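You operate a simulated robot arm through the tools that you are given. There is no shell and no other tool.

You are at the controls of a simulated robot arm. One attempt, no reset.

## Task
Grease the nipple under the blue flap till fresh grease shows.
Fine: lift the flap, stand the lube pump over the nipple and press its button; stop at fresh grease on the plate below, more runs over and spoils the job. Put the pump back and shut the flap; leave the other nipple alone, drop nothing and mind your fingers under the flap. Set down upright: lube pump.

Only the result counts: the job must be done as asked and must still hold three seconds after the hand-in. Knocking over, shifting, dropping, spilling or breaking anything else fails it.

## Robot
A 7-joint arm with a two-finger gripper, fixed in place. Base frame: the origin is on the floor under the middle of its stand, x ahead of it, y to its left, z up; the work surface is at about z = 67. Readings come in cm, degrees, newtons and seconds.
With the tool pointing down near the work surface it reaches from about 30 to 78 cm from the base axis. Its first joint turns from -166.0 to 166.0 degrees. Payload 2.45 kg.
The TCP is the grasp point between the finger pads, 2.7 cm short of the fingertips. In the tool frame z runs along the fingers and y along their closing line. The gripper opens to 8 cm; its body begins 5.4 cm behind the TCP.
Orientation is that of the tool frame in the base frame, as [roll, pitch, yaw] about the fixed x, y, z axes, in that order (R = Rz(yaw) Ry(pitch) Rx(roll)). With the fingers straight down and closing along the base's y, the tool's x points along the base's -x, its y along +y and its z along -z.

## Interface
- The arm moves only by the tool move_arm. Its argument "moves" is a list of rows, each a list of 7 numbers: the turn, a rotation vector about the tool's x, y, z in units of 8 degrees (1.0 is 8 degrees), then the shift along the tool's x, y, z in units of 25 mm (1.0 is 25 mm), then the finger opening in cm, from 0 to 8. In form: [[rx, ry, rz, x, y, z, gripper], ...]. A call has 1 to 20 rows; each row shifts and turns the commanded pose from where the row before left it, along the tool's axes as they then stand. A call with a number of a shift or a turn outside -1 to 1 is refused whole. Rows are played at 5 a second. More than 5 cm and 8.6 degrees between two rows, or a gripper value outside its range, and nothing of the call is played. Where a pose cannot be reached the arm comes as near as it can. A force on the tool above 80 N (or 10 N above the force at the start of the call, whichever is more), or a blocked arm, ends the call early, and 0.2 s more pass. Each finger travels about 15.3 cm/s and halts on what it meets, pressing with about 24 N; the grip force reading is that of the motor and also rises with nothing between the fingers. The clock runs only during rows and for 0.2 s after the last one: add rows that do not move to give the fingers time. It gives the time, the measured TCP pose, the force on the tool (base axes), the opening and the grip force at its end, in the units of the frame above (readings bear some noise), with the torque about the TCP (base axes, N m) and any sound that the robot's microphone picked up.
- Cameras (640 x 400 px; columns grow to the right, rows downward): "scene" is fixed at [41.43, 65.47, 122.29]; the picture's right is [-1.00, -0.07, 0.00], its down [-0.03, 0.47, -0.88] and it looks along [0.06, -0.88, -0.47] (base axes); focal length 321 px, centre (320, 200). "wrist" rides on the gripper at [6.3, 1.2, -7.9] in the tool frame; the picture's right is [-0.19, 0.98, 0.00], its down [-0.72, -0.14, -0.68] and it looks along [-0.67, -0.13, 0.73] (tool axes); focal length 226 px, centre (320, 200).
- capture(camera): a new picture of that camera. The clock stands still meanwhile.
- move_column(by): moves the trunk up (or, below 0, down) by that many cm; the arm rides with it, the base frame stays. It gives what a move gives, with no picture.
- measure_at(camera, pixels): for up to 12 pixels [column, row] of the newest picture of that camera ("zoom" is the newest enlarged one), the place [x, y, z] in the base frame of the surface seen there, good to about 0.3 cm, but the place of the scene camera against the robot may be out by one fixed shift of up to 2.5 cm in any direction. The clock stands still meanwhile.
- zoom(camera, box): a new picture of the part [left, top, right, bottom] of that camera's present view, enlarged. The clock stands still meanwhile.
- finish_job(): hands the job in; it is judged then, once.

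Open the gripper and draw the arm clear of the work before you hand the job in, unless the task says otherwise.

The tools are called after ">>>" as a command line: name --pt "numbers of a row" for each row, then --argument value for the rest, lists and objects as JSON in quotes. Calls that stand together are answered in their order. move_arm: Moves the arm, as the interface text tells. Its arguments: {"type":"object","properties":{"moves":{"type":"array"}},"required":["moves"]} The other tools are called the same way: move_column (by) moves the trunk up or down; capture (camera) takes a picture; measure_at (camera, pixels) gives the place of the surface under pixels of a picture; zoom (camera, box) takes an enlarged picture of a part of a camera's view; finish_job () hands the job in.

At the start:

```text
time_s: 0.0
ee_pos: [57.02, -16.07, 97.07]
orientation: [179.9, 0.0, -179.9]
ft_force: [0.1, 1.0, 0.0]
ft_torque: [-0.02, 0.02, 0.01]
grip_width: 7.99
gripper_force: 0.0
trunk travel left (down, up): [-12.5, 41.5]
```

scene: 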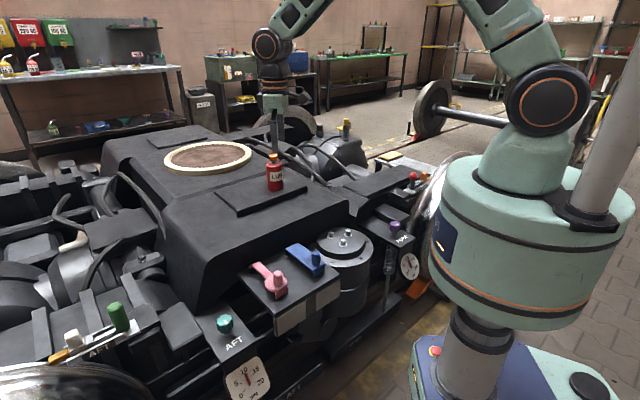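
wrist: 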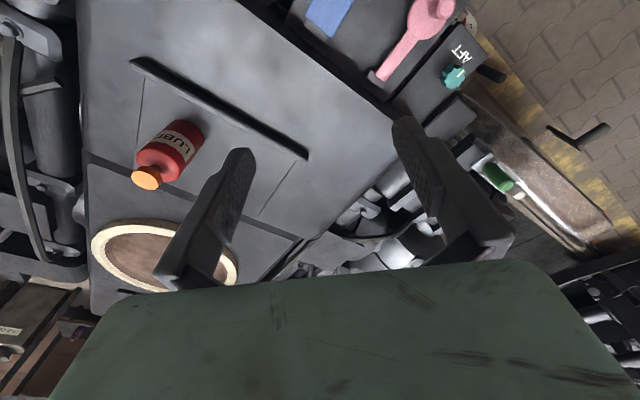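

The scene shows a red lube pump with an orange button near (274,172), and a pink and a blue flap near (270,278) and (305,258). I'll zoom in on both for details.

>>> zoom --camera "scene" --box '[220, 220, 380, 340]'

>>> zoom --camera "scene" --box '[210, 120, 350, 220]'

>>> zoom --camera "wrist" --box '[270, 0, 530, 160]'

```text
3.33 times, centred on (300, 280) of scene
```

zoom: 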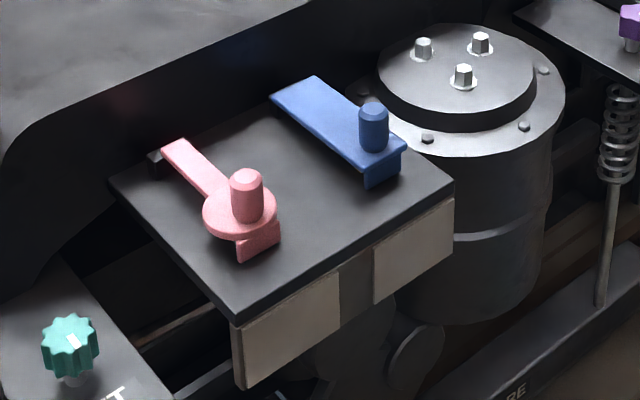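

```text
4.00 times, centred on (280, 170) of scene
```

zoom: 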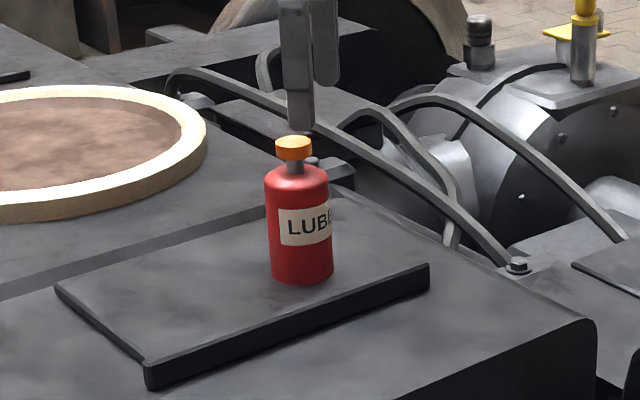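

```text
2.46 times, centred on (400, 80) of wrist
```

zoom: 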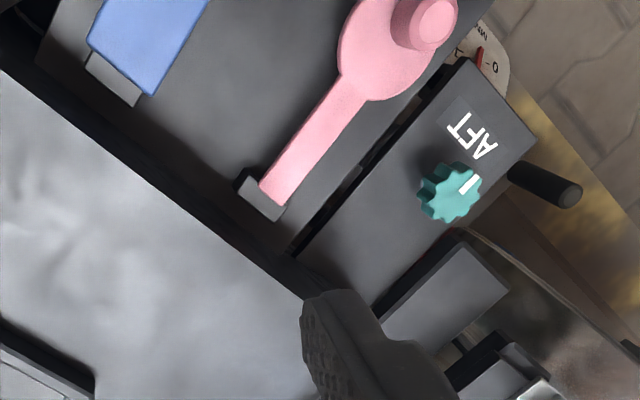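

The blue flap has a hinge block at its inner end and a knob with a lip on its outer end. I'll measure these in the wrist zoom first, since that camera carries no unknown shift, and the pump in the full pictures.

>>> measure_at --camera "zoom" --pixels '[[110, 75], [150, 85], [95, 40], [180, 30], [265, 195], [300, 130], [200, 150], [395, 70], [430, 28], [250, 60], [340, 180], [470, 185]]'

>>> measure_at --camera "wrist" --pixels '[[146, 178], [170, 150], [190, 128], [150, 155], [200, 135], [240, 120], [120, 110], [110, 200], [260, 200], [330, 10], [320, 20], [200, 30]]'

>>> measure_at --camera "scene" --pixels '[[274, 155], [273, 165], [275, 180], [276, 188], [290, 185], [260, 190], [316, 252], [316, 258], [300, 246], [290, 250], [318, 270], [278, 278]]'

```text
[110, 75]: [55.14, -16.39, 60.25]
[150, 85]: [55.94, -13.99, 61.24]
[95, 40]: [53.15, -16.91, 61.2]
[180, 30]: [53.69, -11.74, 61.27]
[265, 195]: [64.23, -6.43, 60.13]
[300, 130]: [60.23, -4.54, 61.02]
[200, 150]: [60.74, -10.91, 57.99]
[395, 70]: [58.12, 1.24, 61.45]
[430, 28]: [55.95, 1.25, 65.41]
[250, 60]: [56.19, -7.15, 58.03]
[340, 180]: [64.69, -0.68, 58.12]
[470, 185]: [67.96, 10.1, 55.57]
```

```text
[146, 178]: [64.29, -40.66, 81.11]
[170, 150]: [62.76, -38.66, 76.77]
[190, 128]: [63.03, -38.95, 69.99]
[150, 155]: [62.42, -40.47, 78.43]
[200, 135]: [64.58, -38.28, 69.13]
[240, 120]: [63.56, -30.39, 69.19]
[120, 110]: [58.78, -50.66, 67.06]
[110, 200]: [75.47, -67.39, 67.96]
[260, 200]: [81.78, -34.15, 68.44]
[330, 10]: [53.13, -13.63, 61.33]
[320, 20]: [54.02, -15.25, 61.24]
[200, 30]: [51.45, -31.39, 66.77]
```

```text
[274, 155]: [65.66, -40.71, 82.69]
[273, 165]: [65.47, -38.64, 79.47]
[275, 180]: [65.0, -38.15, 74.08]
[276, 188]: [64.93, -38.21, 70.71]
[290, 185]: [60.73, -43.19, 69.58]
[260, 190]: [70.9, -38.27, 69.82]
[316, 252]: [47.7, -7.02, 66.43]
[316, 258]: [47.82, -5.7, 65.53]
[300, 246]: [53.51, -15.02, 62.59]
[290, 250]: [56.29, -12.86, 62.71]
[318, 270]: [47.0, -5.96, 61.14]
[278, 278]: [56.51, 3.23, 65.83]
```

The plate lies at z≈58 and the blue flap's top at about 61.3, with the hinge near (54,-16.5) and the knob near (47.5,-6). I'll move the arm back and up to view the flaps with the wrist camera.

>>> move_arm --pt "0 0 0 0.9 0.36 0.5 8" --pt "0 0 0 0.9 0.36 0.5 8" --pt "0 0 0 0.9 0.36 0.5 8" --pt "0 0 0 0.9 0.36 0.5 8" --pt "0 0 0 0.9 0.36 0.5 8" --pt "0 0 0 0.9 0.36 0.5 8" --pt "0 0 0 0.9 0.36 0.5 8" --pt "0 0 0 0.9 0.36 0.5 8" --pt "0 0 0 0.9 0.36 0.5 8" --pt "0 0 0 0.9 0.36 0.5 8"

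>>> capture --camera "wrist"

>>> capture --camera "scene"

```text
time_s: 2.2
ee_pos: [34.6, -7.04, 84.79]
orientation: [-180.0, 0.0, -180.0]
ft_force: [0.2, -0.3, 0.1]
ft_torque: [-0.04, 0.02, -0.05]
grip_width: 7.98
gripper_force: 0.1
trunk travel left (down, up): [-12.5, 41.5]
```

```text
taken
```

wrist: 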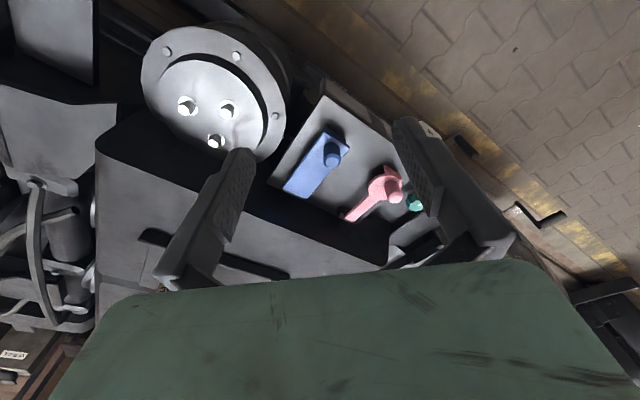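

```text
taken
```

scene: 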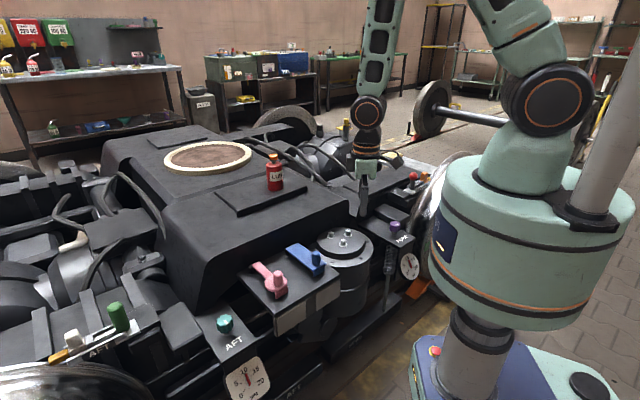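

The blue flap is now at (318,165) in the wrist picture, fully in view. I'll zoom and measure it.

>>> zoom --camera "wrist" --box '[260, 90, 436, 200]'

```text
3.64 times, centred on (348, 145) of wrist
```

zoom: 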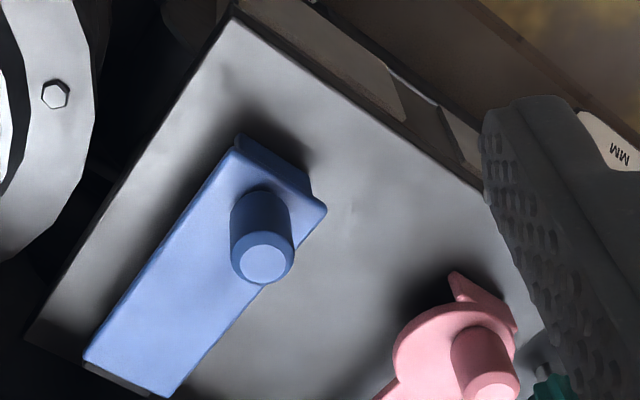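

>>> measure_at --camera "zoom" --pixels '[[265, 262], [250, 225], [285, 220], [235, 160], [315, 208], [310, 180], [90, 355], [160, 385], [180, 290], [255, 282], [240, 145], [120, 380]]'

>>> measure_at --camera "zoom" --pixels '[[230, 30], [40, 330], [480, 180], [380, 240], [200, 180], [490, 385], [480, 345], [410, 340], [100, 250], [300, 330], [340, 90], [270, 120]]'

```text
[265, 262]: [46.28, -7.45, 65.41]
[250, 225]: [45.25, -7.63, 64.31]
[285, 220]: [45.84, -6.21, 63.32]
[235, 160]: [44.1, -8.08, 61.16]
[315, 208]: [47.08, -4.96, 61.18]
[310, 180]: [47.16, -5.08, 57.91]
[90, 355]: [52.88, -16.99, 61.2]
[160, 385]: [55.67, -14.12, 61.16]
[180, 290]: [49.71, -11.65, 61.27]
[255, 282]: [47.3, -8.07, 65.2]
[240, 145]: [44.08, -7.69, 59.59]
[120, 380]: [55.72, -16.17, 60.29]
```

```text
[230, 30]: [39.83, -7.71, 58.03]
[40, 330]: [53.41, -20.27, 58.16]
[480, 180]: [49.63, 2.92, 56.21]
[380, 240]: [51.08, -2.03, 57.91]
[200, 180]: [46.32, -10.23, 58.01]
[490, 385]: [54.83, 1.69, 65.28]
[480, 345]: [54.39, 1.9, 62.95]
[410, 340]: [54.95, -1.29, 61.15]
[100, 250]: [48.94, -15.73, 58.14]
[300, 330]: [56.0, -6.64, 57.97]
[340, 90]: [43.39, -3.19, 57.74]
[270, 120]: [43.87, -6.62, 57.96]
```

Blue flap: top at z≈61.2, knob at about (46.3,-7.4) rising to z≈65.4, and the flap axis runs toward (0.7,-0.7). I'll measure the surroundings (drum, block edge, tray) before planning the arc.

>>> measure_at --camera "wrist" --pixels '[[270, 130], [283, 80], [230, 135], [200, 60], [225, 95], [180, 170], [260, 190], [330, 225], [120, 150], [290, 200], [150, 240], [280, 275]]'

>>> zoom --camera "scene" --box '[240, 130, 310, 200]'

```text
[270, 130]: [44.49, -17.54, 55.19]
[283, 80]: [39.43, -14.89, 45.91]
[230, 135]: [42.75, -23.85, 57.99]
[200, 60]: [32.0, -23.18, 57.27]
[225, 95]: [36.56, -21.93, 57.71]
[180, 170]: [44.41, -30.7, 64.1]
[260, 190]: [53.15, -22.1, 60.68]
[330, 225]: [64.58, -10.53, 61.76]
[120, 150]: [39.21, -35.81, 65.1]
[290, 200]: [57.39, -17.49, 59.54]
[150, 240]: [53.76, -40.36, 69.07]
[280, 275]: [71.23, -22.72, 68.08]
```

```text
5.71 times, centred on (275, 165) of scene
```

zoom: 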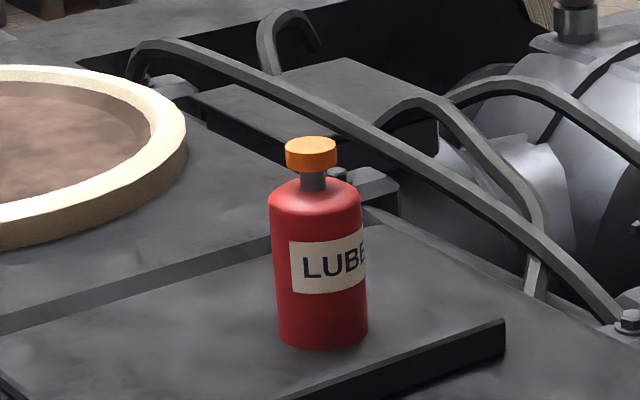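

The surroundings are clear: the drum top is at z≈58 and the block wall stands beyond the hinge. I'll yaw the tool 45° so the fingers close along the hinge axis, then move above the blue knob.

>>> move_arm --pt "0 0 0.9375 0 0 0 6" --pt "0 0 0.9375 0 0 0 6" --pt "0 0 0.9375 0 0 0 6" --pt "0 0 0.9375 0 0 0 6" --pt "0 0 0.9375 0 0 0 6" --pt "0 0 0.9375 0 0 0 6" --pt "0 0 0 -0.682 0.642 0.8 6" --pt "0 0 0 -0.682 0.642 0.8 6" --pt "0 0 0 -0.682 0.642 0.8 6" --pt "0 0 0 -0.682 0.642 0.8 6" --pt "0 0 0 -0.682 0.642 0.8 6" --pt "0 0 0 0 0 0 6"

>>> capture --camera "wrist"

>>> capture --camera "scene"

```text
time_s: 4.8
ee_pos: [46.46, -7.4, 74.63]
orientation: [179.9, -0.1, 135.0]
ft_force: [0.2, -0.1, 0.0]
ft_torque: [0.0, 0.0, -0.02]
grip_width: 5.99
gripper_force: 0.1
trunk travel left (down, up): [-12.5, 41.5]
```

```text
taken
```

wrist: 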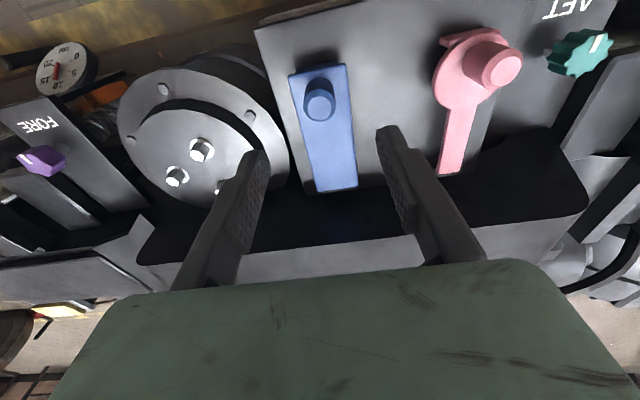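

```text
taken
```

scene: 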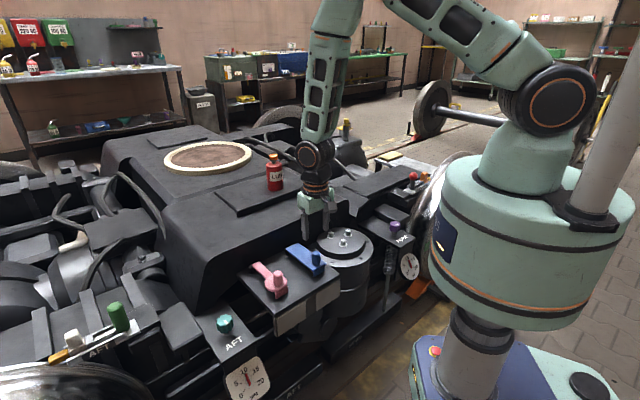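

The wrist picture now shows the blue knob at (320,98) with the fingers to either side. I'll zoom in to refine its location.

>>> zoom --camera "wrist" --box '[260, 40, 400, 200]'

```text
2.50 times, centred on (330, 120) of wrist
```

zoom: 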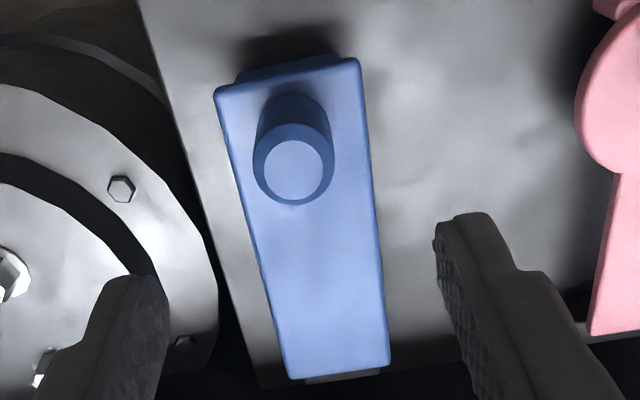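

>>> measure_at --camera "zoom" --pixels '[[293, 170], [270, 170], [316, 170], [293, 196], [270, 110], [320, 110], [220, 92], [352, 66], [295, 370], [382, 358], [300, 62], [345, 380]]'

>>> measure_at --camera "wrist" --pixels '[[250, 240], [400, 240], [350, 240], [300, 215], [450, 205], [400, 205], [230, 205], [370, 195], [500, 190], [550, 170], [320, 255], [180, 250]]'

```text
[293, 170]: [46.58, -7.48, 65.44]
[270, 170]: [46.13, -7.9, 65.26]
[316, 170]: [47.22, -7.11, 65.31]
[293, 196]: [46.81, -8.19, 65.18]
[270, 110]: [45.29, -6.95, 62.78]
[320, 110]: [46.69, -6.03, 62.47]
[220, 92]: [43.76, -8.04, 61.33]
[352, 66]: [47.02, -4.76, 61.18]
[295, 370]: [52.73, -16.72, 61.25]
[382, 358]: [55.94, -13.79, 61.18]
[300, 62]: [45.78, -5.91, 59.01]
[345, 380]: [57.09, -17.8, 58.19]
```

```text
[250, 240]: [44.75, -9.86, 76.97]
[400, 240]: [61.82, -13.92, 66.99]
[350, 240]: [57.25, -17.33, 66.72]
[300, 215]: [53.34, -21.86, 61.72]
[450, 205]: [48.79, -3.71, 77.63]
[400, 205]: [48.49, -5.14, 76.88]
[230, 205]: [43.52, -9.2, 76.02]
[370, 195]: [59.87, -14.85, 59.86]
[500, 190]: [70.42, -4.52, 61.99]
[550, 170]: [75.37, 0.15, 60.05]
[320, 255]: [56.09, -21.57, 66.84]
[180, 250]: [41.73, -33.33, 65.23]
```

The knob centre is at (46.55,-7.45) with its top at 65.4, and the flap is 12.6 long and 4.6 wide along the 45° line, so its hinge is near (54.35,-15.3). I'll descend with open fingers around the knob to TCP z≈64.5.

>>> move_arm --pt "0 0 0 -0.02 0 0.81 6" --pt "0 0 0 -0.02 0 0.81 6" --pt "0 0 0 0 0 0.81 6" --pt "0 0 0 0 0 0.81 6" --pt "0 0 0 0 0 0.81 6" --pt "0 0 0 0 0 0 6"

>>> capture --camera "wrist"

>>> zoom --camera "scene" --box '[220, 200, 380, 300]'

```text
time_s: 6.2
ee_pos: [46.37, -7.46, 64.48]
orientation: [-179.9, -0.1, 135.0]
ft_force: [0.5, -0.1, 0.0]
ft_torque: [-0.01, -0.04, -0.01]
grip_width: 6.01
gripper_force: 0.0
trunk travel left (down, up): [-12.5, 41.5]
```

```text
taken
```

wrist: 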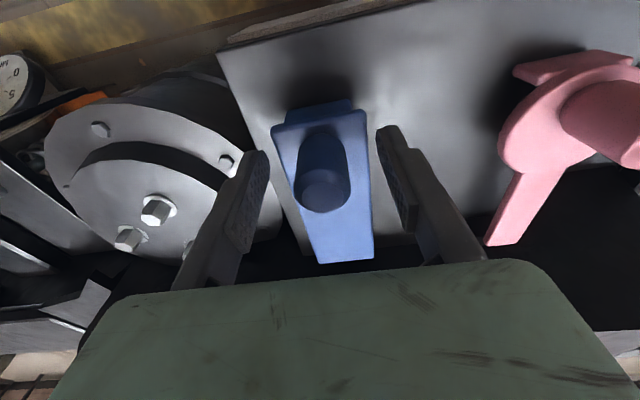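

```text
4.00 times, centred on (300, 250) of scene
```

zoom: 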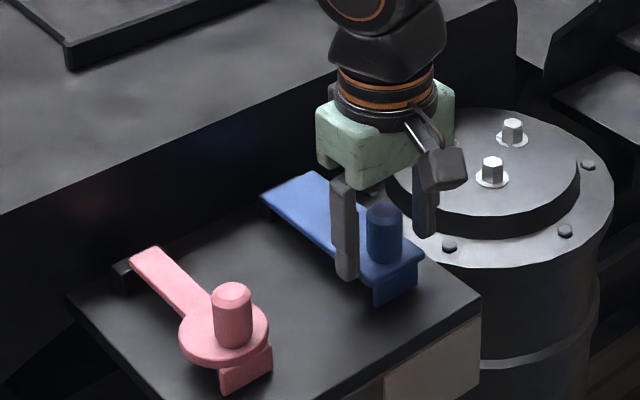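

The knob sits midway between the fingers at (322,175). I'll close on it now.

>>> move_arm --pt "0 0 0 0 0 0 1.5" --pt "0 0 0 0 0 0 1.5" --pt "0 0 0 0 0 0 1.5" --pt "0 0 0 0 0 0 1.5"

>>> capture --camera "wrist"

```text
time_s: 7.2
ee_pos: [46.27, -7.42, 64.47]
orientation: [180.0, -0.1, 135.0]
ft_force: [6.9, 4.3, -2.2]
ft_torque: [0.22, 0.13, 0.02]
grip_width: 2.48
gripper_force: 45.2
trunk travel left (down, up): [-12.5, 41.5]
```

```text
taken
```

wrist: 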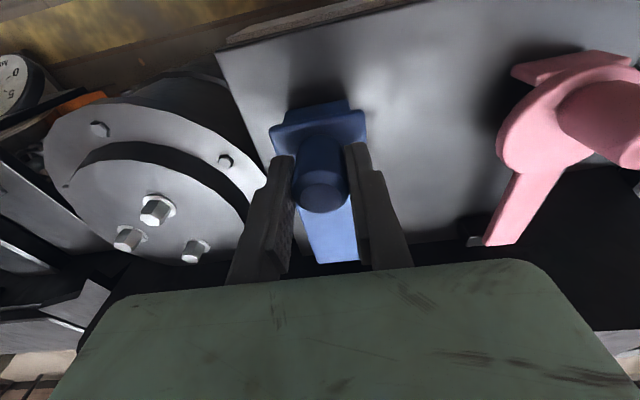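

The grip holds at 2.48 cm (knob diameter about 2.4). I'll begin the lifting arc about the hinge with the first 15°, tilting the tool half as much as the flap.

>>> move_arm --pt "0 0.3125 0 -0.148 0.03 -0.384 1.5" --pt "0 0.3125 0 -0.168 0 -0.376 1.5" --pt "0 0.3125 0 -0.18 0 -0.369 1.5" --pt "0 0 0 0 0 0 1.5"

>>> capture --camera "wrist"

>>> zoom --camera "scene" --box '[220, 200, 380, 300]'

```text
time_s: 8.2
ee_pos: [47.13, -8.24, 67.22]
orientation: [-180.0, -7.7, 135.1]
ft_force: [-0.9, 14.5, -6.4]
ft_torque: [1.06, 0.88, 0.07]
grip_width: 2.49
gripper_force: 45.1
trunk travel left (down, up): [-12.5, 41.5]
```

```text
taken
```

wrist: 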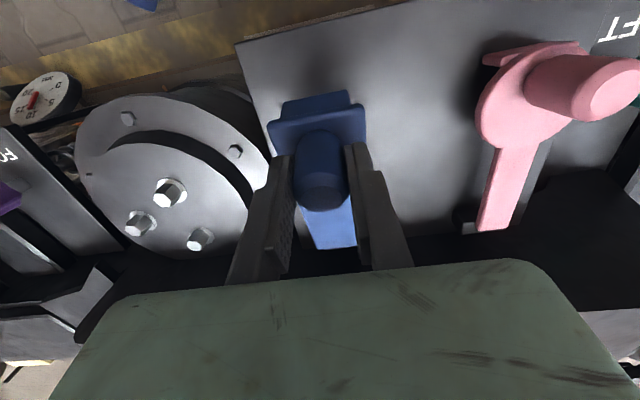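

```text
4.00 times, centred on (300, 250) of scene
```

zoom: 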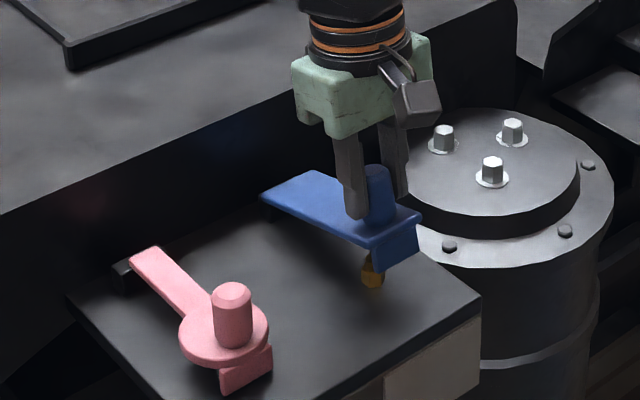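

The flap rises and a brass nipple shows beneath it at zoom (372,275). The grip twists at about 1.4 N m because the tool lags the flap, so I'll tilt the tool 7.5° to match and continue with full tilt.

>>> move_arm --pt "0 0.47 0 0 0 0 1.5" --pt "0 0.47 0 0 0 0 1.5" --pt "0 0 0 0 0 0 1.5"

```text
time_s: 9.0
ee_pos: [47.21, -8.45, 67.29]
orientation: [-180.0, -14.8, 135.0]
ft_force: [9.2, 5.1, 12.9]
ft_torque: [-1.09, -1.15, 0.0]
grip_width: 2.48
gripper_force: 45.1
trunk travel left (down, up): [-12.5, 41.5]
```

The torque swung to the other side, so the fingers slip-pivot at about 1.5 N m, which is harmless. I'll continue the arc with tool and flap turning together for the next 25°.

>>> move_arm --pt "0 0.55 0 -0.148 0 -0.384 1.5" --pt "0 0.55 0 -0.148 0 -0.384 1.5" --pt "0 0.6 0 -0.148 0 -0.384 1.5" --pt "0 0.6 0 -0.148 0 -0.384 1.5" --pt "0 0.6 0 -0.148 0 -0.384 1.5" --pt "0 0 0 0 0 0 1.5"

>>> capture --camera "wrist"

>>> zoom --camera "scene" --box '[220, 180, 380, 300]'

```text
time_s: 10.4
ee_pos: [49.63, -10.84, 70.8]
orientation: [-180.0, -38.3, 135.0]
ft_force: [-3.7, 1.4, 16.6]
ft_torque: [-0.57, -0.58, -0.05]
grip_width: 2.48
gripper_force: 45.0
trunk travel left (down, up): [-12.5, 41.5]
```

```text
taken
```

wrist: 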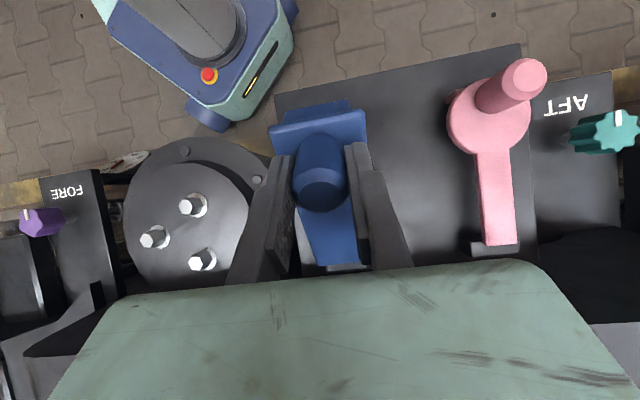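

```text
3.33 times, centred on (300, 240) of scene
```

zoom: 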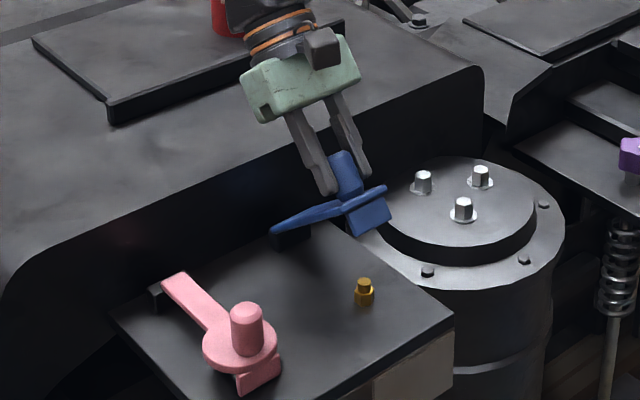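

The flap is at about 40° and the nipple is in the open at zoom (364,290). I'll continue to about 70° with a slightly larger radius (12 cm) and slower tool tilt so the wrist stays high over the block and away from the pump.

>>> move_arm --pt "0 0.25 0 -0.047 0 -0.347 1.5" --pt "0 0.25 0 -0.171 0 -0.38 1.5" --pt "0 0.25 0 -0.194 0 -0.37 1.5" --pt "0 0.25 0 -0.212 0 -0.362 1.5" --pt "0 0.25 0 -0.23 0 -0.35 1.5" --pt "0 0.25 0 -0.248 0 -0.337 1.5" --pt "0 0 0 0 0 0 1.5"

>>> capture --camera "wrist"

>>> capture --camera "scene"

```text
time_s: 12.0
ee_pos: [53.89, -14.93, 73.07]
orientation: [179.9, -50.0, 135.0]
ft_force: [-2.9, 12.1, 20.3]
ft_torque: [0.63, 0.64, -0.05]
grip_width: 2.5
gripper_force: 44.6
trunk travel left (down, up): [-12.5, 41.5]
```

```text
taken
```

wrist: 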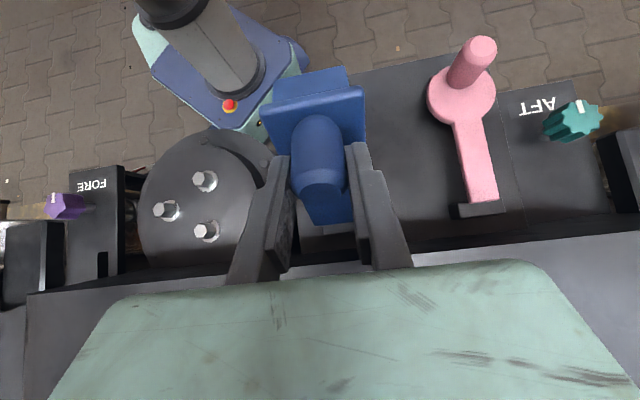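

```text
taken
```

scene: 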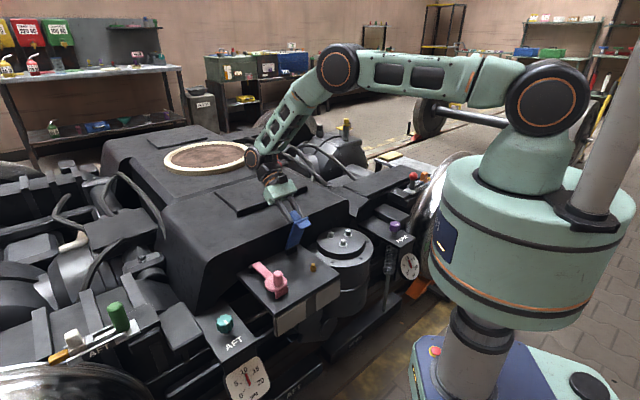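

The flap is at about 65-70°, the pump is well clear behind the wrist, and the fitted hinge is slightly further in (radius about 13). I'll carry the knob past vertical while holding the tilt at 50°.

>>> move_arm --pt "0 0 0 -0.128 0 -0.378 1.5" --pt "0 0 0 -0.292 0 -0.345 1.5" --pt "0 0 0 -0.32 0 -0.316 1.5" --pt "0 0 0 -0.346 0 -0.29 1.5" --pt "0 0 0 -0.371 0 -0.258 1.5" --pt "0 0 0 0 0 0 1.5"

>>> capture --camera "wrist"

>>> zoom --camera "scene" --box '[200, 130, 380, 300]'

```text
time_s: 13.4
ee_pos: [57.49, -18.98, 72.55]
orientation: [-179.9, -49.9, 134.7]
ft_force: [0.5, -0.1, -0.6]
ft_torque: [-0.02, 0.06, 0.02]
grip_width: 1.49
gripper_force: 0.1
trunk travel left (down, up): [-12.5, 41.5]
```

```text
taken
```

wrist: 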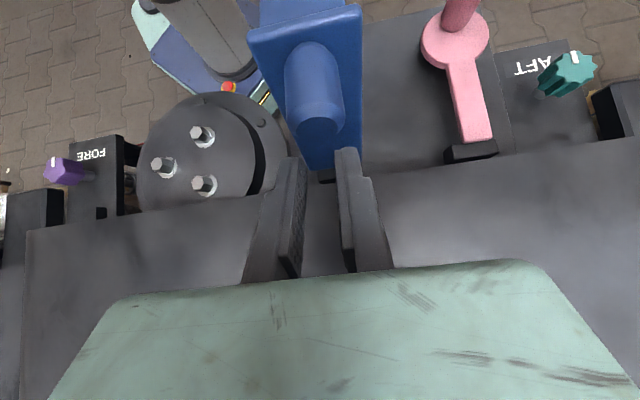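

```text
2.35 times, centred on (290, 215) of scene
```

zoom: 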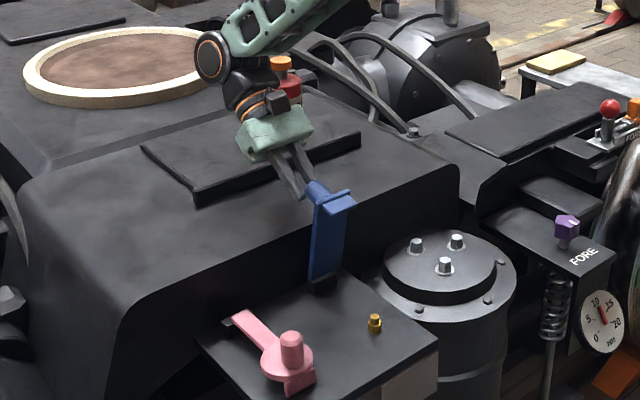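

The knob slid out of the fingers, but the flap is standing up on its own. I'll measure where it stands and check whether it holds.

>>> measure_at --camera "wrist" --pixels '[[318, 115], [310, 70], [255, 40], [355, 20], [310, 160], [355, 155], [290, 105], [345, 60], [300, 20], [327, 178]]'

>>> move_arm --pt "0 0 0 0 0 0 1.5" --pt "0 0 0 0 0 0 1.5"

>>> capture --camera "wrist"

```text
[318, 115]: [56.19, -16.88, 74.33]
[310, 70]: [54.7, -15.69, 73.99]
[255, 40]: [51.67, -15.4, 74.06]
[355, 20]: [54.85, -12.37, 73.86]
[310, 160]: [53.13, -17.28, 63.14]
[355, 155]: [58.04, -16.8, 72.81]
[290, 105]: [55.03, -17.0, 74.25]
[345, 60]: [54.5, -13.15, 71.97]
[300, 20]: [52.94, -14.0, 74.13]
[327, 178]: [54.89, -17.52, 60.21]
```

```text
time_s: 14.0
ee_pos: [57.44, -18.78, 72.56]
orientation: [179.9, -50.2, 135.0]
ft_force: [0.8, -0.5, -0.2]
ft_torque: [-0.03, -0.01, -0.02]
grip_width: 1.51
gripper_force: 0.0
trunk travel left (down, up): [-12.5, 41.5]
```

```text
taken
```

wrist: 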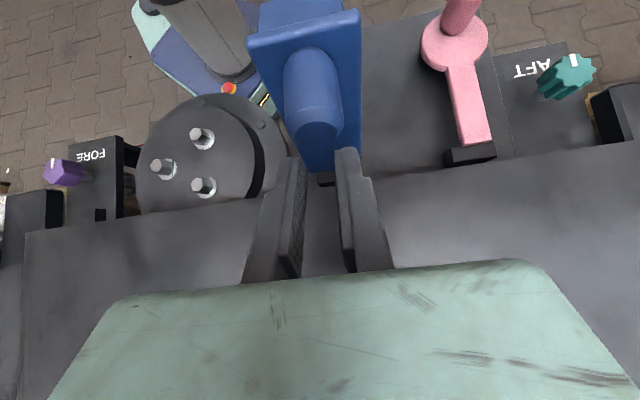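

The flap stands at roughly 75-78° with no contact force on the tool. I'll zoom from the scene camera, back the hand off along its own axis, wait, and compare to see whether the flap drifts.

>>> zoom --camera "scene" --box '[270, 190, 350, 260]'

>>> move_arm --pt "0 0 0 0 0 -0.5 3" --pt "0 0 0 0 0 -0.8 3" --pt "0 0 0 0 0 -0.8 3" --pt "0 0 0 0 0 -0.8 3" --pt "0 0 0 0 0 0 3" --pt "0 0 0 0 0 0 3" --pt "0 0 0 0 0 0 3" --pt "0 0 0 0 0 0 3" --pt "0 0 0 0 0 0 3" --pt "0 0 0 0 0 0 3"

>>> zoom --camera "scene" --box '[270, 190, 350, 260]'

>>> capture --camera "wrist"

>>> capture --camera "scene"

```text
5.71 times, centred on (310, 225) of scene
```

zoom: 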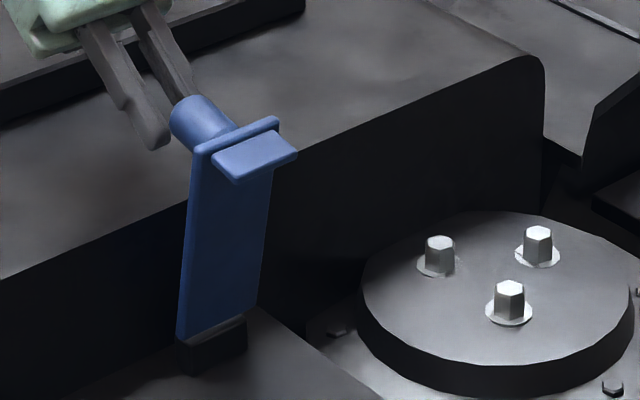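

```text
time_s: 16.2
ee_pos: [59.94, -21.08, 75.2]
orientation: [179.9, -50.1, 135.0]
ft_force: [-0.3, 0.9, -0.4]
ft_torque: [0.0, 0.0, -0.03]
grip_width: 2.98
gripper_force: 0.1
out of reach, approached as far as the arm can: row 3, 4
trunk travel left (down, up): [-12.5, 41.5]
```

```text
5.71 times, centred on (310, 225) of scene
```

zoom: 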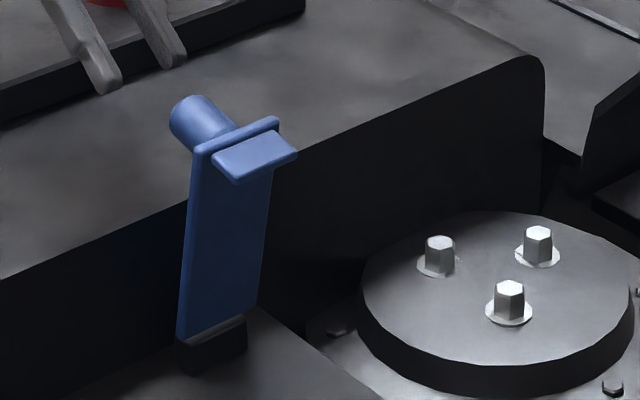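

```text
taken
```

wrist: 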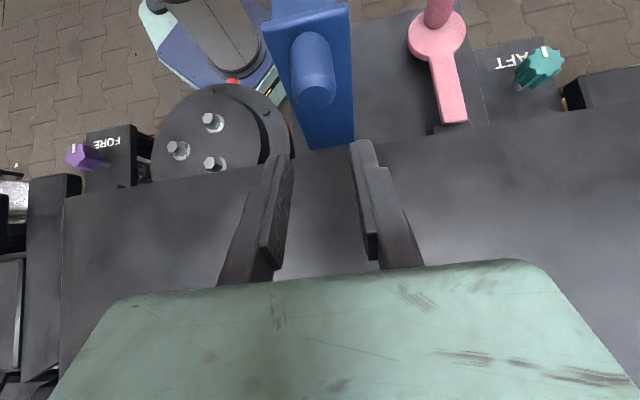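

```text
taken
```

scene: 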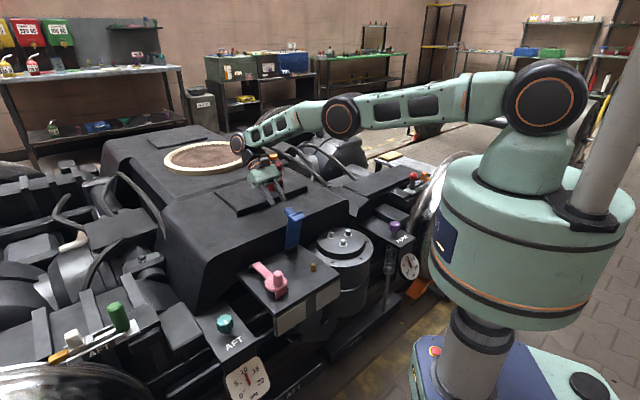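

Over two seconds the flap has not moved at all, so it holds open by itself. I'll straighten the tool, rise, and move to look at the pump with the wrist camera.

>>> move_arm --pt "0 -0.9 0 0 0 0 4" --pt "0 -0.9 0 0 0 0 4" --pt "0 -0.9 0 0 0 0 4" --pt "0 -0.9 0 0 0 0 4" --pt "0 -0.9 0 0 0 0 4" --pt "0 -0.9 0 0 0 0 4" --pt "0 -0.86 0 0 0 0 4" --pt "0 0 0 0 0 -0.99 6" --pt "0 0 0 0 0 -0.99 8" --pt "0 0 0 -0.31 -0.8 -0.99 8" --pt "0 0 0 -0.31 -0.8 -0.99 8" --pt "0 0 0 -0.31 -0.8 -0.99 8" --pt "0 0 0 -0.31 -0.8 -0.99 8" --pt "0 0 0 0 0 0 8"

>>> capture --camera "wrist"

>>> capture --camera "scene"

```text
time_s: 19.2
ee_pos: [56.46, -28.85, 90.25]
orientation: [-180.0, -0.2, 135.2]
ft_force: [-0.9, -0.2, 0.5]
ft_torque: [-0.02, -0.06, 0.0]
grip_width: 8.02
gripper_force: 0.2
trunk travel left (down, up): [-12.5, 41.5]
```

```text
taken
```

wrist: 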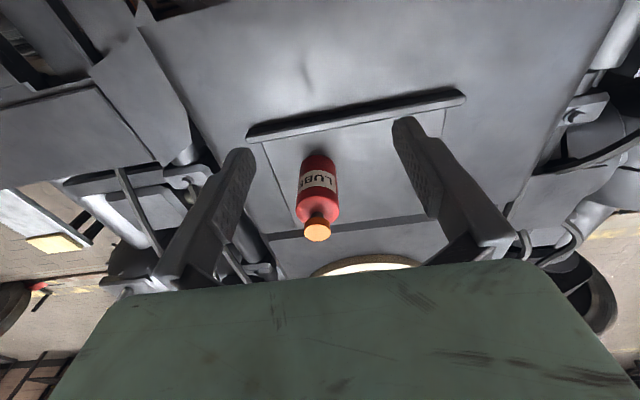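

```text
taken
```

scene: 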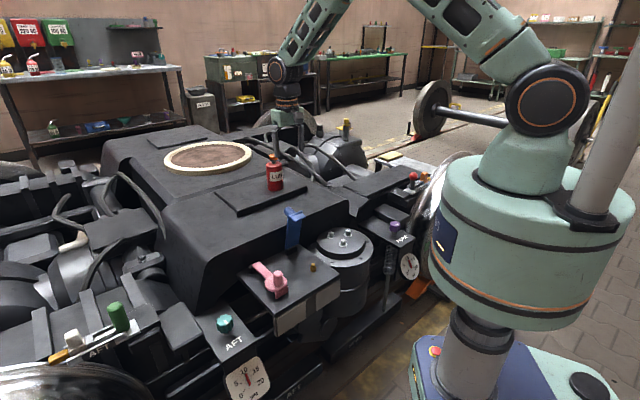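

The pump is centred in the wrist view at (317,200). I'll zoom in and measure it, including its neck, shoulder and base.

>>> zoom --camera "wrist" --box '[270, 140, 366, 250]'

```text
3.64 times, centred on (318, 195) of wrist
```

zoom: 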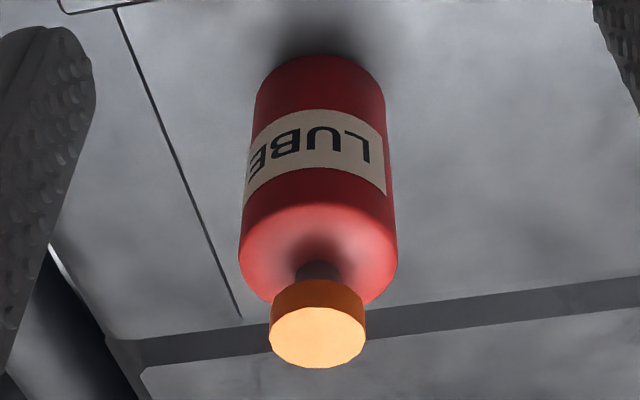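

>>> measure_at --camera "zoom" --pixels '[[317, 338], [285, 335], [350, 335], [317, 362], [318, 290], [300, 240], [318, 215], [318, 130], [318, 70], [246, 190], [390, 190], [260, 90]]'

>>> measure_at --camera "zoom" --pixels '[[378, 90], [318, 55], [318, 45], [318, 30], [450, 200], [180, 100], [256, 240], [380, 240], [318, 265], [300, 318], [335, 318], [240, 380]]'

```text
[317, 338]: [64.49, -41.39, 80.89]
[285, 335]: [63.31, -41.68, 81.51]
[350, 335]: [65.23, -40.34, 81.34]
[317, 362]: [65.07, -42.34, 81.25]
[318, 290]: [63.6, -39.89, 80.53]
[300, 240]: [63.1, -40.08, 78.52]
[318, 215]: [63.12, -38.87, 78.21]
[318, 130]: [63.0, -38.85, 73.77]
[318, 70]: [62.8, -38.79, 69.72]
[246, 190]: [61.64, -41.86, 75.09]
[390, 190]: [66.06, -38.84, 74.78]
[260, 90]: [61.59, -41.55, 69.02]
```

```text
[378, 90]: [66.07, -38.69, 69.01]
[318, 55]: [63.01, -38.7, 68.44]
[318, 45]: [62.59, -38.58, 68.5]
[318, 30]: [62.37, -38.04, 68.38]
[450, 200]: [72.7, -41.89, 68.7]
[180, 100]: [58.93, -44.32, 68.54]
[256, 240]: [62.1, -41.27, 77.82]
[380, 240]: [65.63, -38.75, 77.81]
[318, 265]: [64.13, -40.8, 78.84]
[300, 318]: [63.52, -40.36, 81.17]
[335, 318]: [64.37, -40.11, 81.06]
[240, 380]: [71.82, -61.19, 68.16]
```

The pump stands at about (64.45,-41.1), radius 2.7, base z≈68.4, shoulder ≈77.8, button top ≈81.3. I'll move directly above it with the gripper fully open.

>>> move_arm --pt "0 0 0 -0.818 -0.172 0 8" --pt "0 0 0 -0.818 -0.172 0 8" --pt "0 0 0 -0.818 -0.172 0 8" --pt "0 0 0 -0.818 -0.172 0 8" --pt "0 0 0 -0.818 -0.172 0 8" --pt "0 0 0 -0.818 -0.172 0 8" --pt "0 0 0 -0.818 -0.172 0 8" --pt "0 0 0 0 0 0 8"

>>> capture --camera "wrist"

>>> zoom --camera "scene" --box '[210, 80, 350, 220]'

```text
time_s: 21.0
ee_pos: [64.5, -41.16, 90.2]
orientation: [180.0, -0.2, 134.9]
ft_force: [0.4, 0.3, 0.4]
ft_torque: [-0.02, -0.02, 0.0]
grip_width: 7.99
gripper_force: 0.0
trunk travel left (down, up): [-12.5, 41.5]
```

```text
taken
```

wrist: 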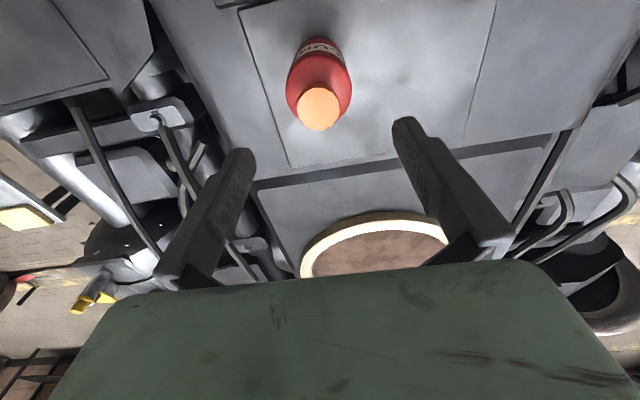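

```text
2.86 times, centred on (280, 150) of scene
```

zoom: 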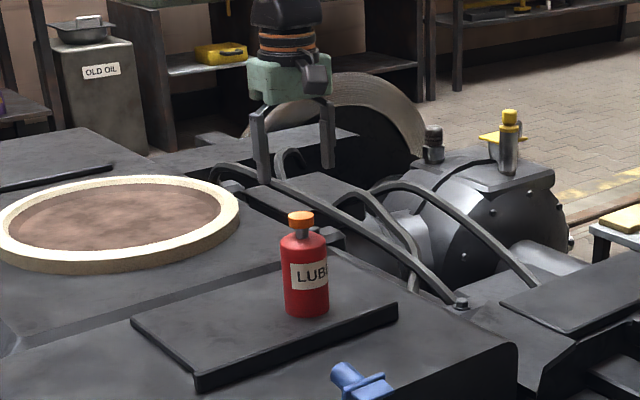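

Above the pump now, with its button at (318,108) in the wrist view. I'll measure again at this closer range for a precise axis.

>>> zoom --camera "wrist" --box '[270, 30, 370, 140]'

```text
3.64 times, centred on (320, 85) of wrist
```

zoom: 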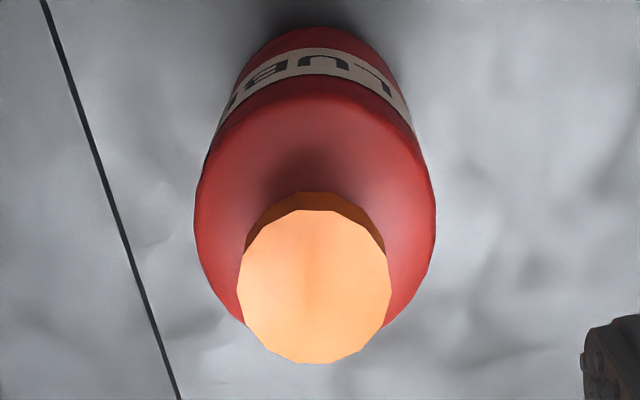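

>>> measure_at --camera "zoom" --pixels '[[315, 288], [245, 285], [385, 285], [315, 215], [315, 356], [318, 180], [205, 230], [428, 225], [318, 110], [318, 40], [240, 320], [395, 315]]'

```text
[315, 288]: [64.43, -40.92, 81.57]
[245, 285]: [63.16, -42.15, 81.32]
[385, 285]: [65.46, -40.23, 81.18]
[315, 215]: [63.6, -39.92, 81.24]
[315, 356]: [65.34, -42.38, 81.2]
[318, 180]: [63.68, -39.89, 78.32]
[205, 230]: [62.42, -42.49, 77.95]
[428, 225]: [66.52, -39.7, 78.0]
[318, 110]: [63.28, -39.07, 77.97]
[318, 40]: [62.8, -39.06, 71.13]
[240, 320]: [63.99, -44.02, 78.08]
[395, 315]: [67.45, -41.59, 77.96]
```

The axis is confirmed at (64.43,-41.13) with the button top at 81.3. I'll descend to TCP z≈76.8 so the palm clears the button by about a centimetre.

>>> move_arm --pt "0 0 0 0.03 0 0.9 8" --pt "0 0 0 0 0 0.9 8" --pt "0 0 0 0 0 0.9 8" --pt "0 0 0 0 0 0.9 8" --pt "0 0 0 0 0 0.9 8" --pt "0 0 0 0 0 0.86 8" --pt "0 0 0 0 0 0 8"

>>> capture --camera "wrist"

>>> zoom --camera "scene" --box '[220, 110, 330, 210]'

```text
time_s: 22.6
ee_pos: [64.41, -41.14, 76.74]
orientation: [-180.0, -0.2, 135.0]
ft_force: [0.8, 0.8, 0.8]
ft_torque: [0.0, 0.02, -0.06]
grip_width: 8.0
gripper_force: 0.0
trunk travel left (down, up): [-12.5, 41.5]
```

```text
taken
```

wrist: 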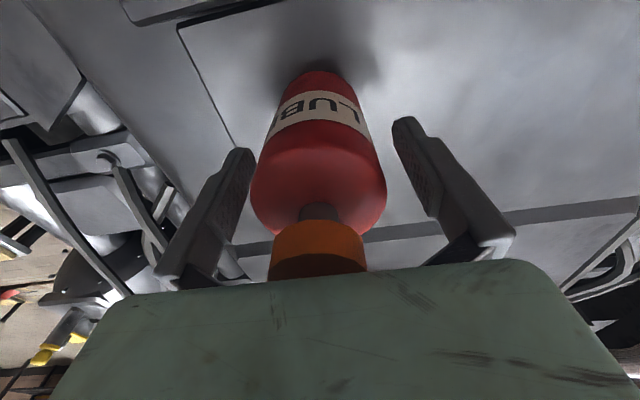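

```text
4.00 times, centred on (275, 160) of scene
```

zoom: 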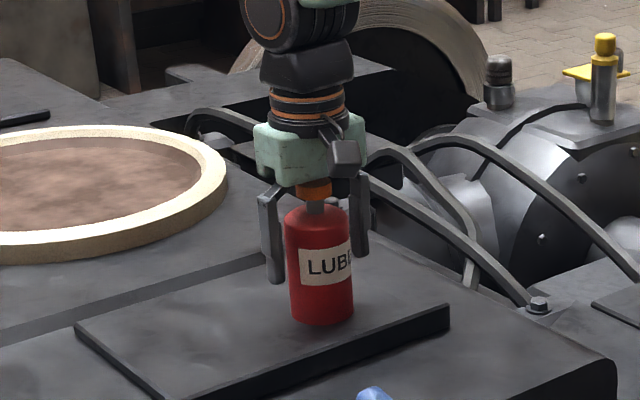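

The fingers straddle the pump body and the palm is just clear of the button. I'll close the fingers stepwise onto the body.

>>> move_arm --pt "0 0 0 0 0 0 7" --pt "0 0 0 0 0 0 6.3" --pt "0 0 0 0 0 0 5.7" --pt "0 0 0 0 0 0 5.3" --pt "0 0 0 0 0 0 4.8" --pt "0 0 0 0 0 0 4.0" --pt "0 0 0 0 0 0 4.0"

>>> capture --camera "wrist"

```text
time_s: 24.2
ee_pos: [64.39, -41.06, 76.68]
orientation: [180.0, -0.2, 135.1]
ft_force: [0.7, -0.4, 0.6]
ft_torque: [0.01, -0.02, 0.0]
grip_width: 5.67
gripper_force: 24.2
trunk travel left (down, up): [-12.5, 41.5]
```

```text
taken
```

wrist: 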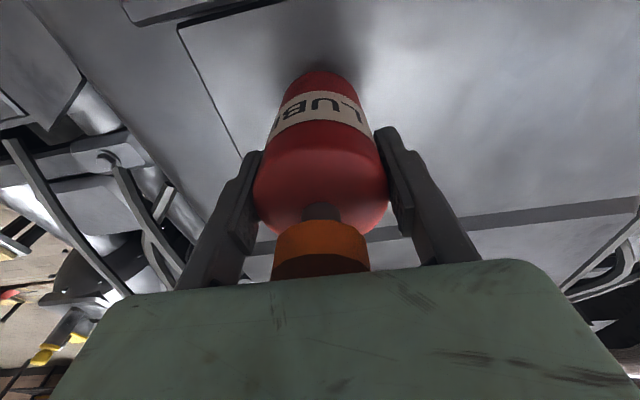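

The pump is gripped (5.67 cm, 24 N) at TCP (64.39,-41.06,76.68), which I'll remember for the return. I'll lift it gently and check that it hangs steady.

>>> move_arm --pt "0 0 0 0 0 -0.2 4.0" --pt "0 0 0 0 0 -0.4 4.0" --pt "0 0 0 0 0 -0.4 4.0" --pt "0 0 0 0 0 -0.6 4.0" --pt "0 0 0 0 0 0 4.0"

>>> zoom --camera "scene" --box '[220, 110, 330, 210]'

```text
time_s: 25.4
ee_pos: [64.37, -40.83, 80.93]
orientation: [180.0, -0.1, 135.0]
ft_force: [0.5, -0.6, -2.0]
ft_torque: [-0.01, 0.02, 0.02]
grip_width: 5.72
gripper_force: 24.1
trunk travel left (down, up): [-12.5, 41.5]
```

```text
4.00 times, centred on (275, 160) of scene
```

zoom: 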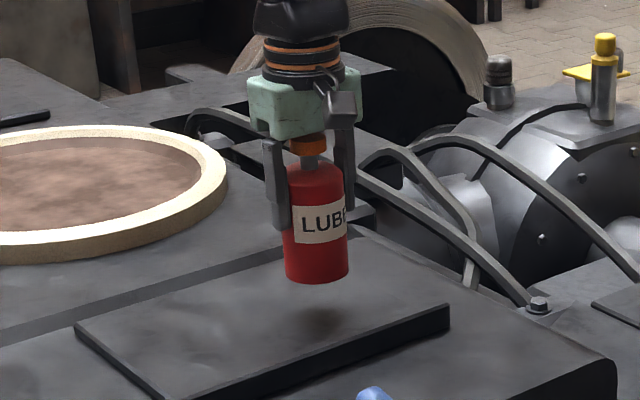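

The pump lifts cleanly with a weight of about 2 N. I'll zoom the scene camera on the plate to locate the nipple, and measure shared features to get that camera's shift.

>>> zoom --camera "scene" --box '[240, 200, 380, 310]'

```text
3.64 times, centred on (310, 255) of scene
```

zoom: 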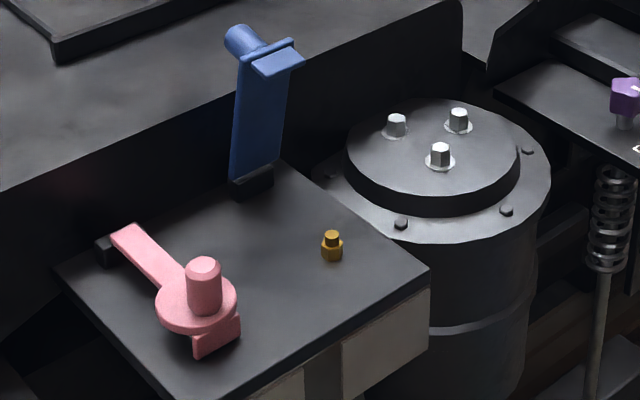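

>>> measure_at --camera "zoom" --pixels '[[333, 236], [332, 252], [333, 262], [345, 262], [320, 262], [203, 262], [428, 268], [285, 160], [268, 180], [238, 195], [60, 268], [300, 250]]'

>>> measure_at --camera "zoom" --pixels '[[440, 148], [460, 112], [397, 120], [270, 60], [290, 65], [245, 60], [238, 130], [265, 130], [245, 35], [255, 175], [205, 285], [200, 380]]'

```text
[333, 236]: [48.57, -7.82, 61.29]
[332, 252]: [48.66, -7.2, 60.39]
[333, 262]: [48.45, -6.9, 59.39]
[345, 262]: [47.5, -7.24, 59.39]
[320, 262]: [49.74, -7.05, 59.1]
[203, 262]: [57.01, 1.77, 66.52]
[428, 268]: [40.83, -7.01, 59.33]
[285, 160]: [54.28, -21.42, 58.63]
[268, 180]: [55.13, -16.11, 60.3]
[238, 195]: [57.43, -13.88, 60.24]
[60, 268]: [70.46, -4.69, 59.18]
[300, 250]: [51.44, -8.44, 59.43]
```

```text
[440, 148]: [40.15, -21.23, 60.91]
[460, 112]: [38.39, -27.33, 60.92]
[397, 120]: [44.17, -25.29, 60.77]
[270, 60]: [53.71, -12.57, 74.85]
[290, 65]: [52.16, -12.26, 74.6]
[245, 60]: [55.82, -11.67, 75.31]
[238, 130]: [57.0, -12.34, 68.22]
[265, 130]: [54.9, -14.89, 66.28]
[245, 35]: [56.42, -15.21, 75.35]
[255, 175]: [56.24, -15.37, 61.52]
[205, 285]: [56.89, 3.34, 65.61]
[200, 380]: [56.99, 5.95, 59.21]
```

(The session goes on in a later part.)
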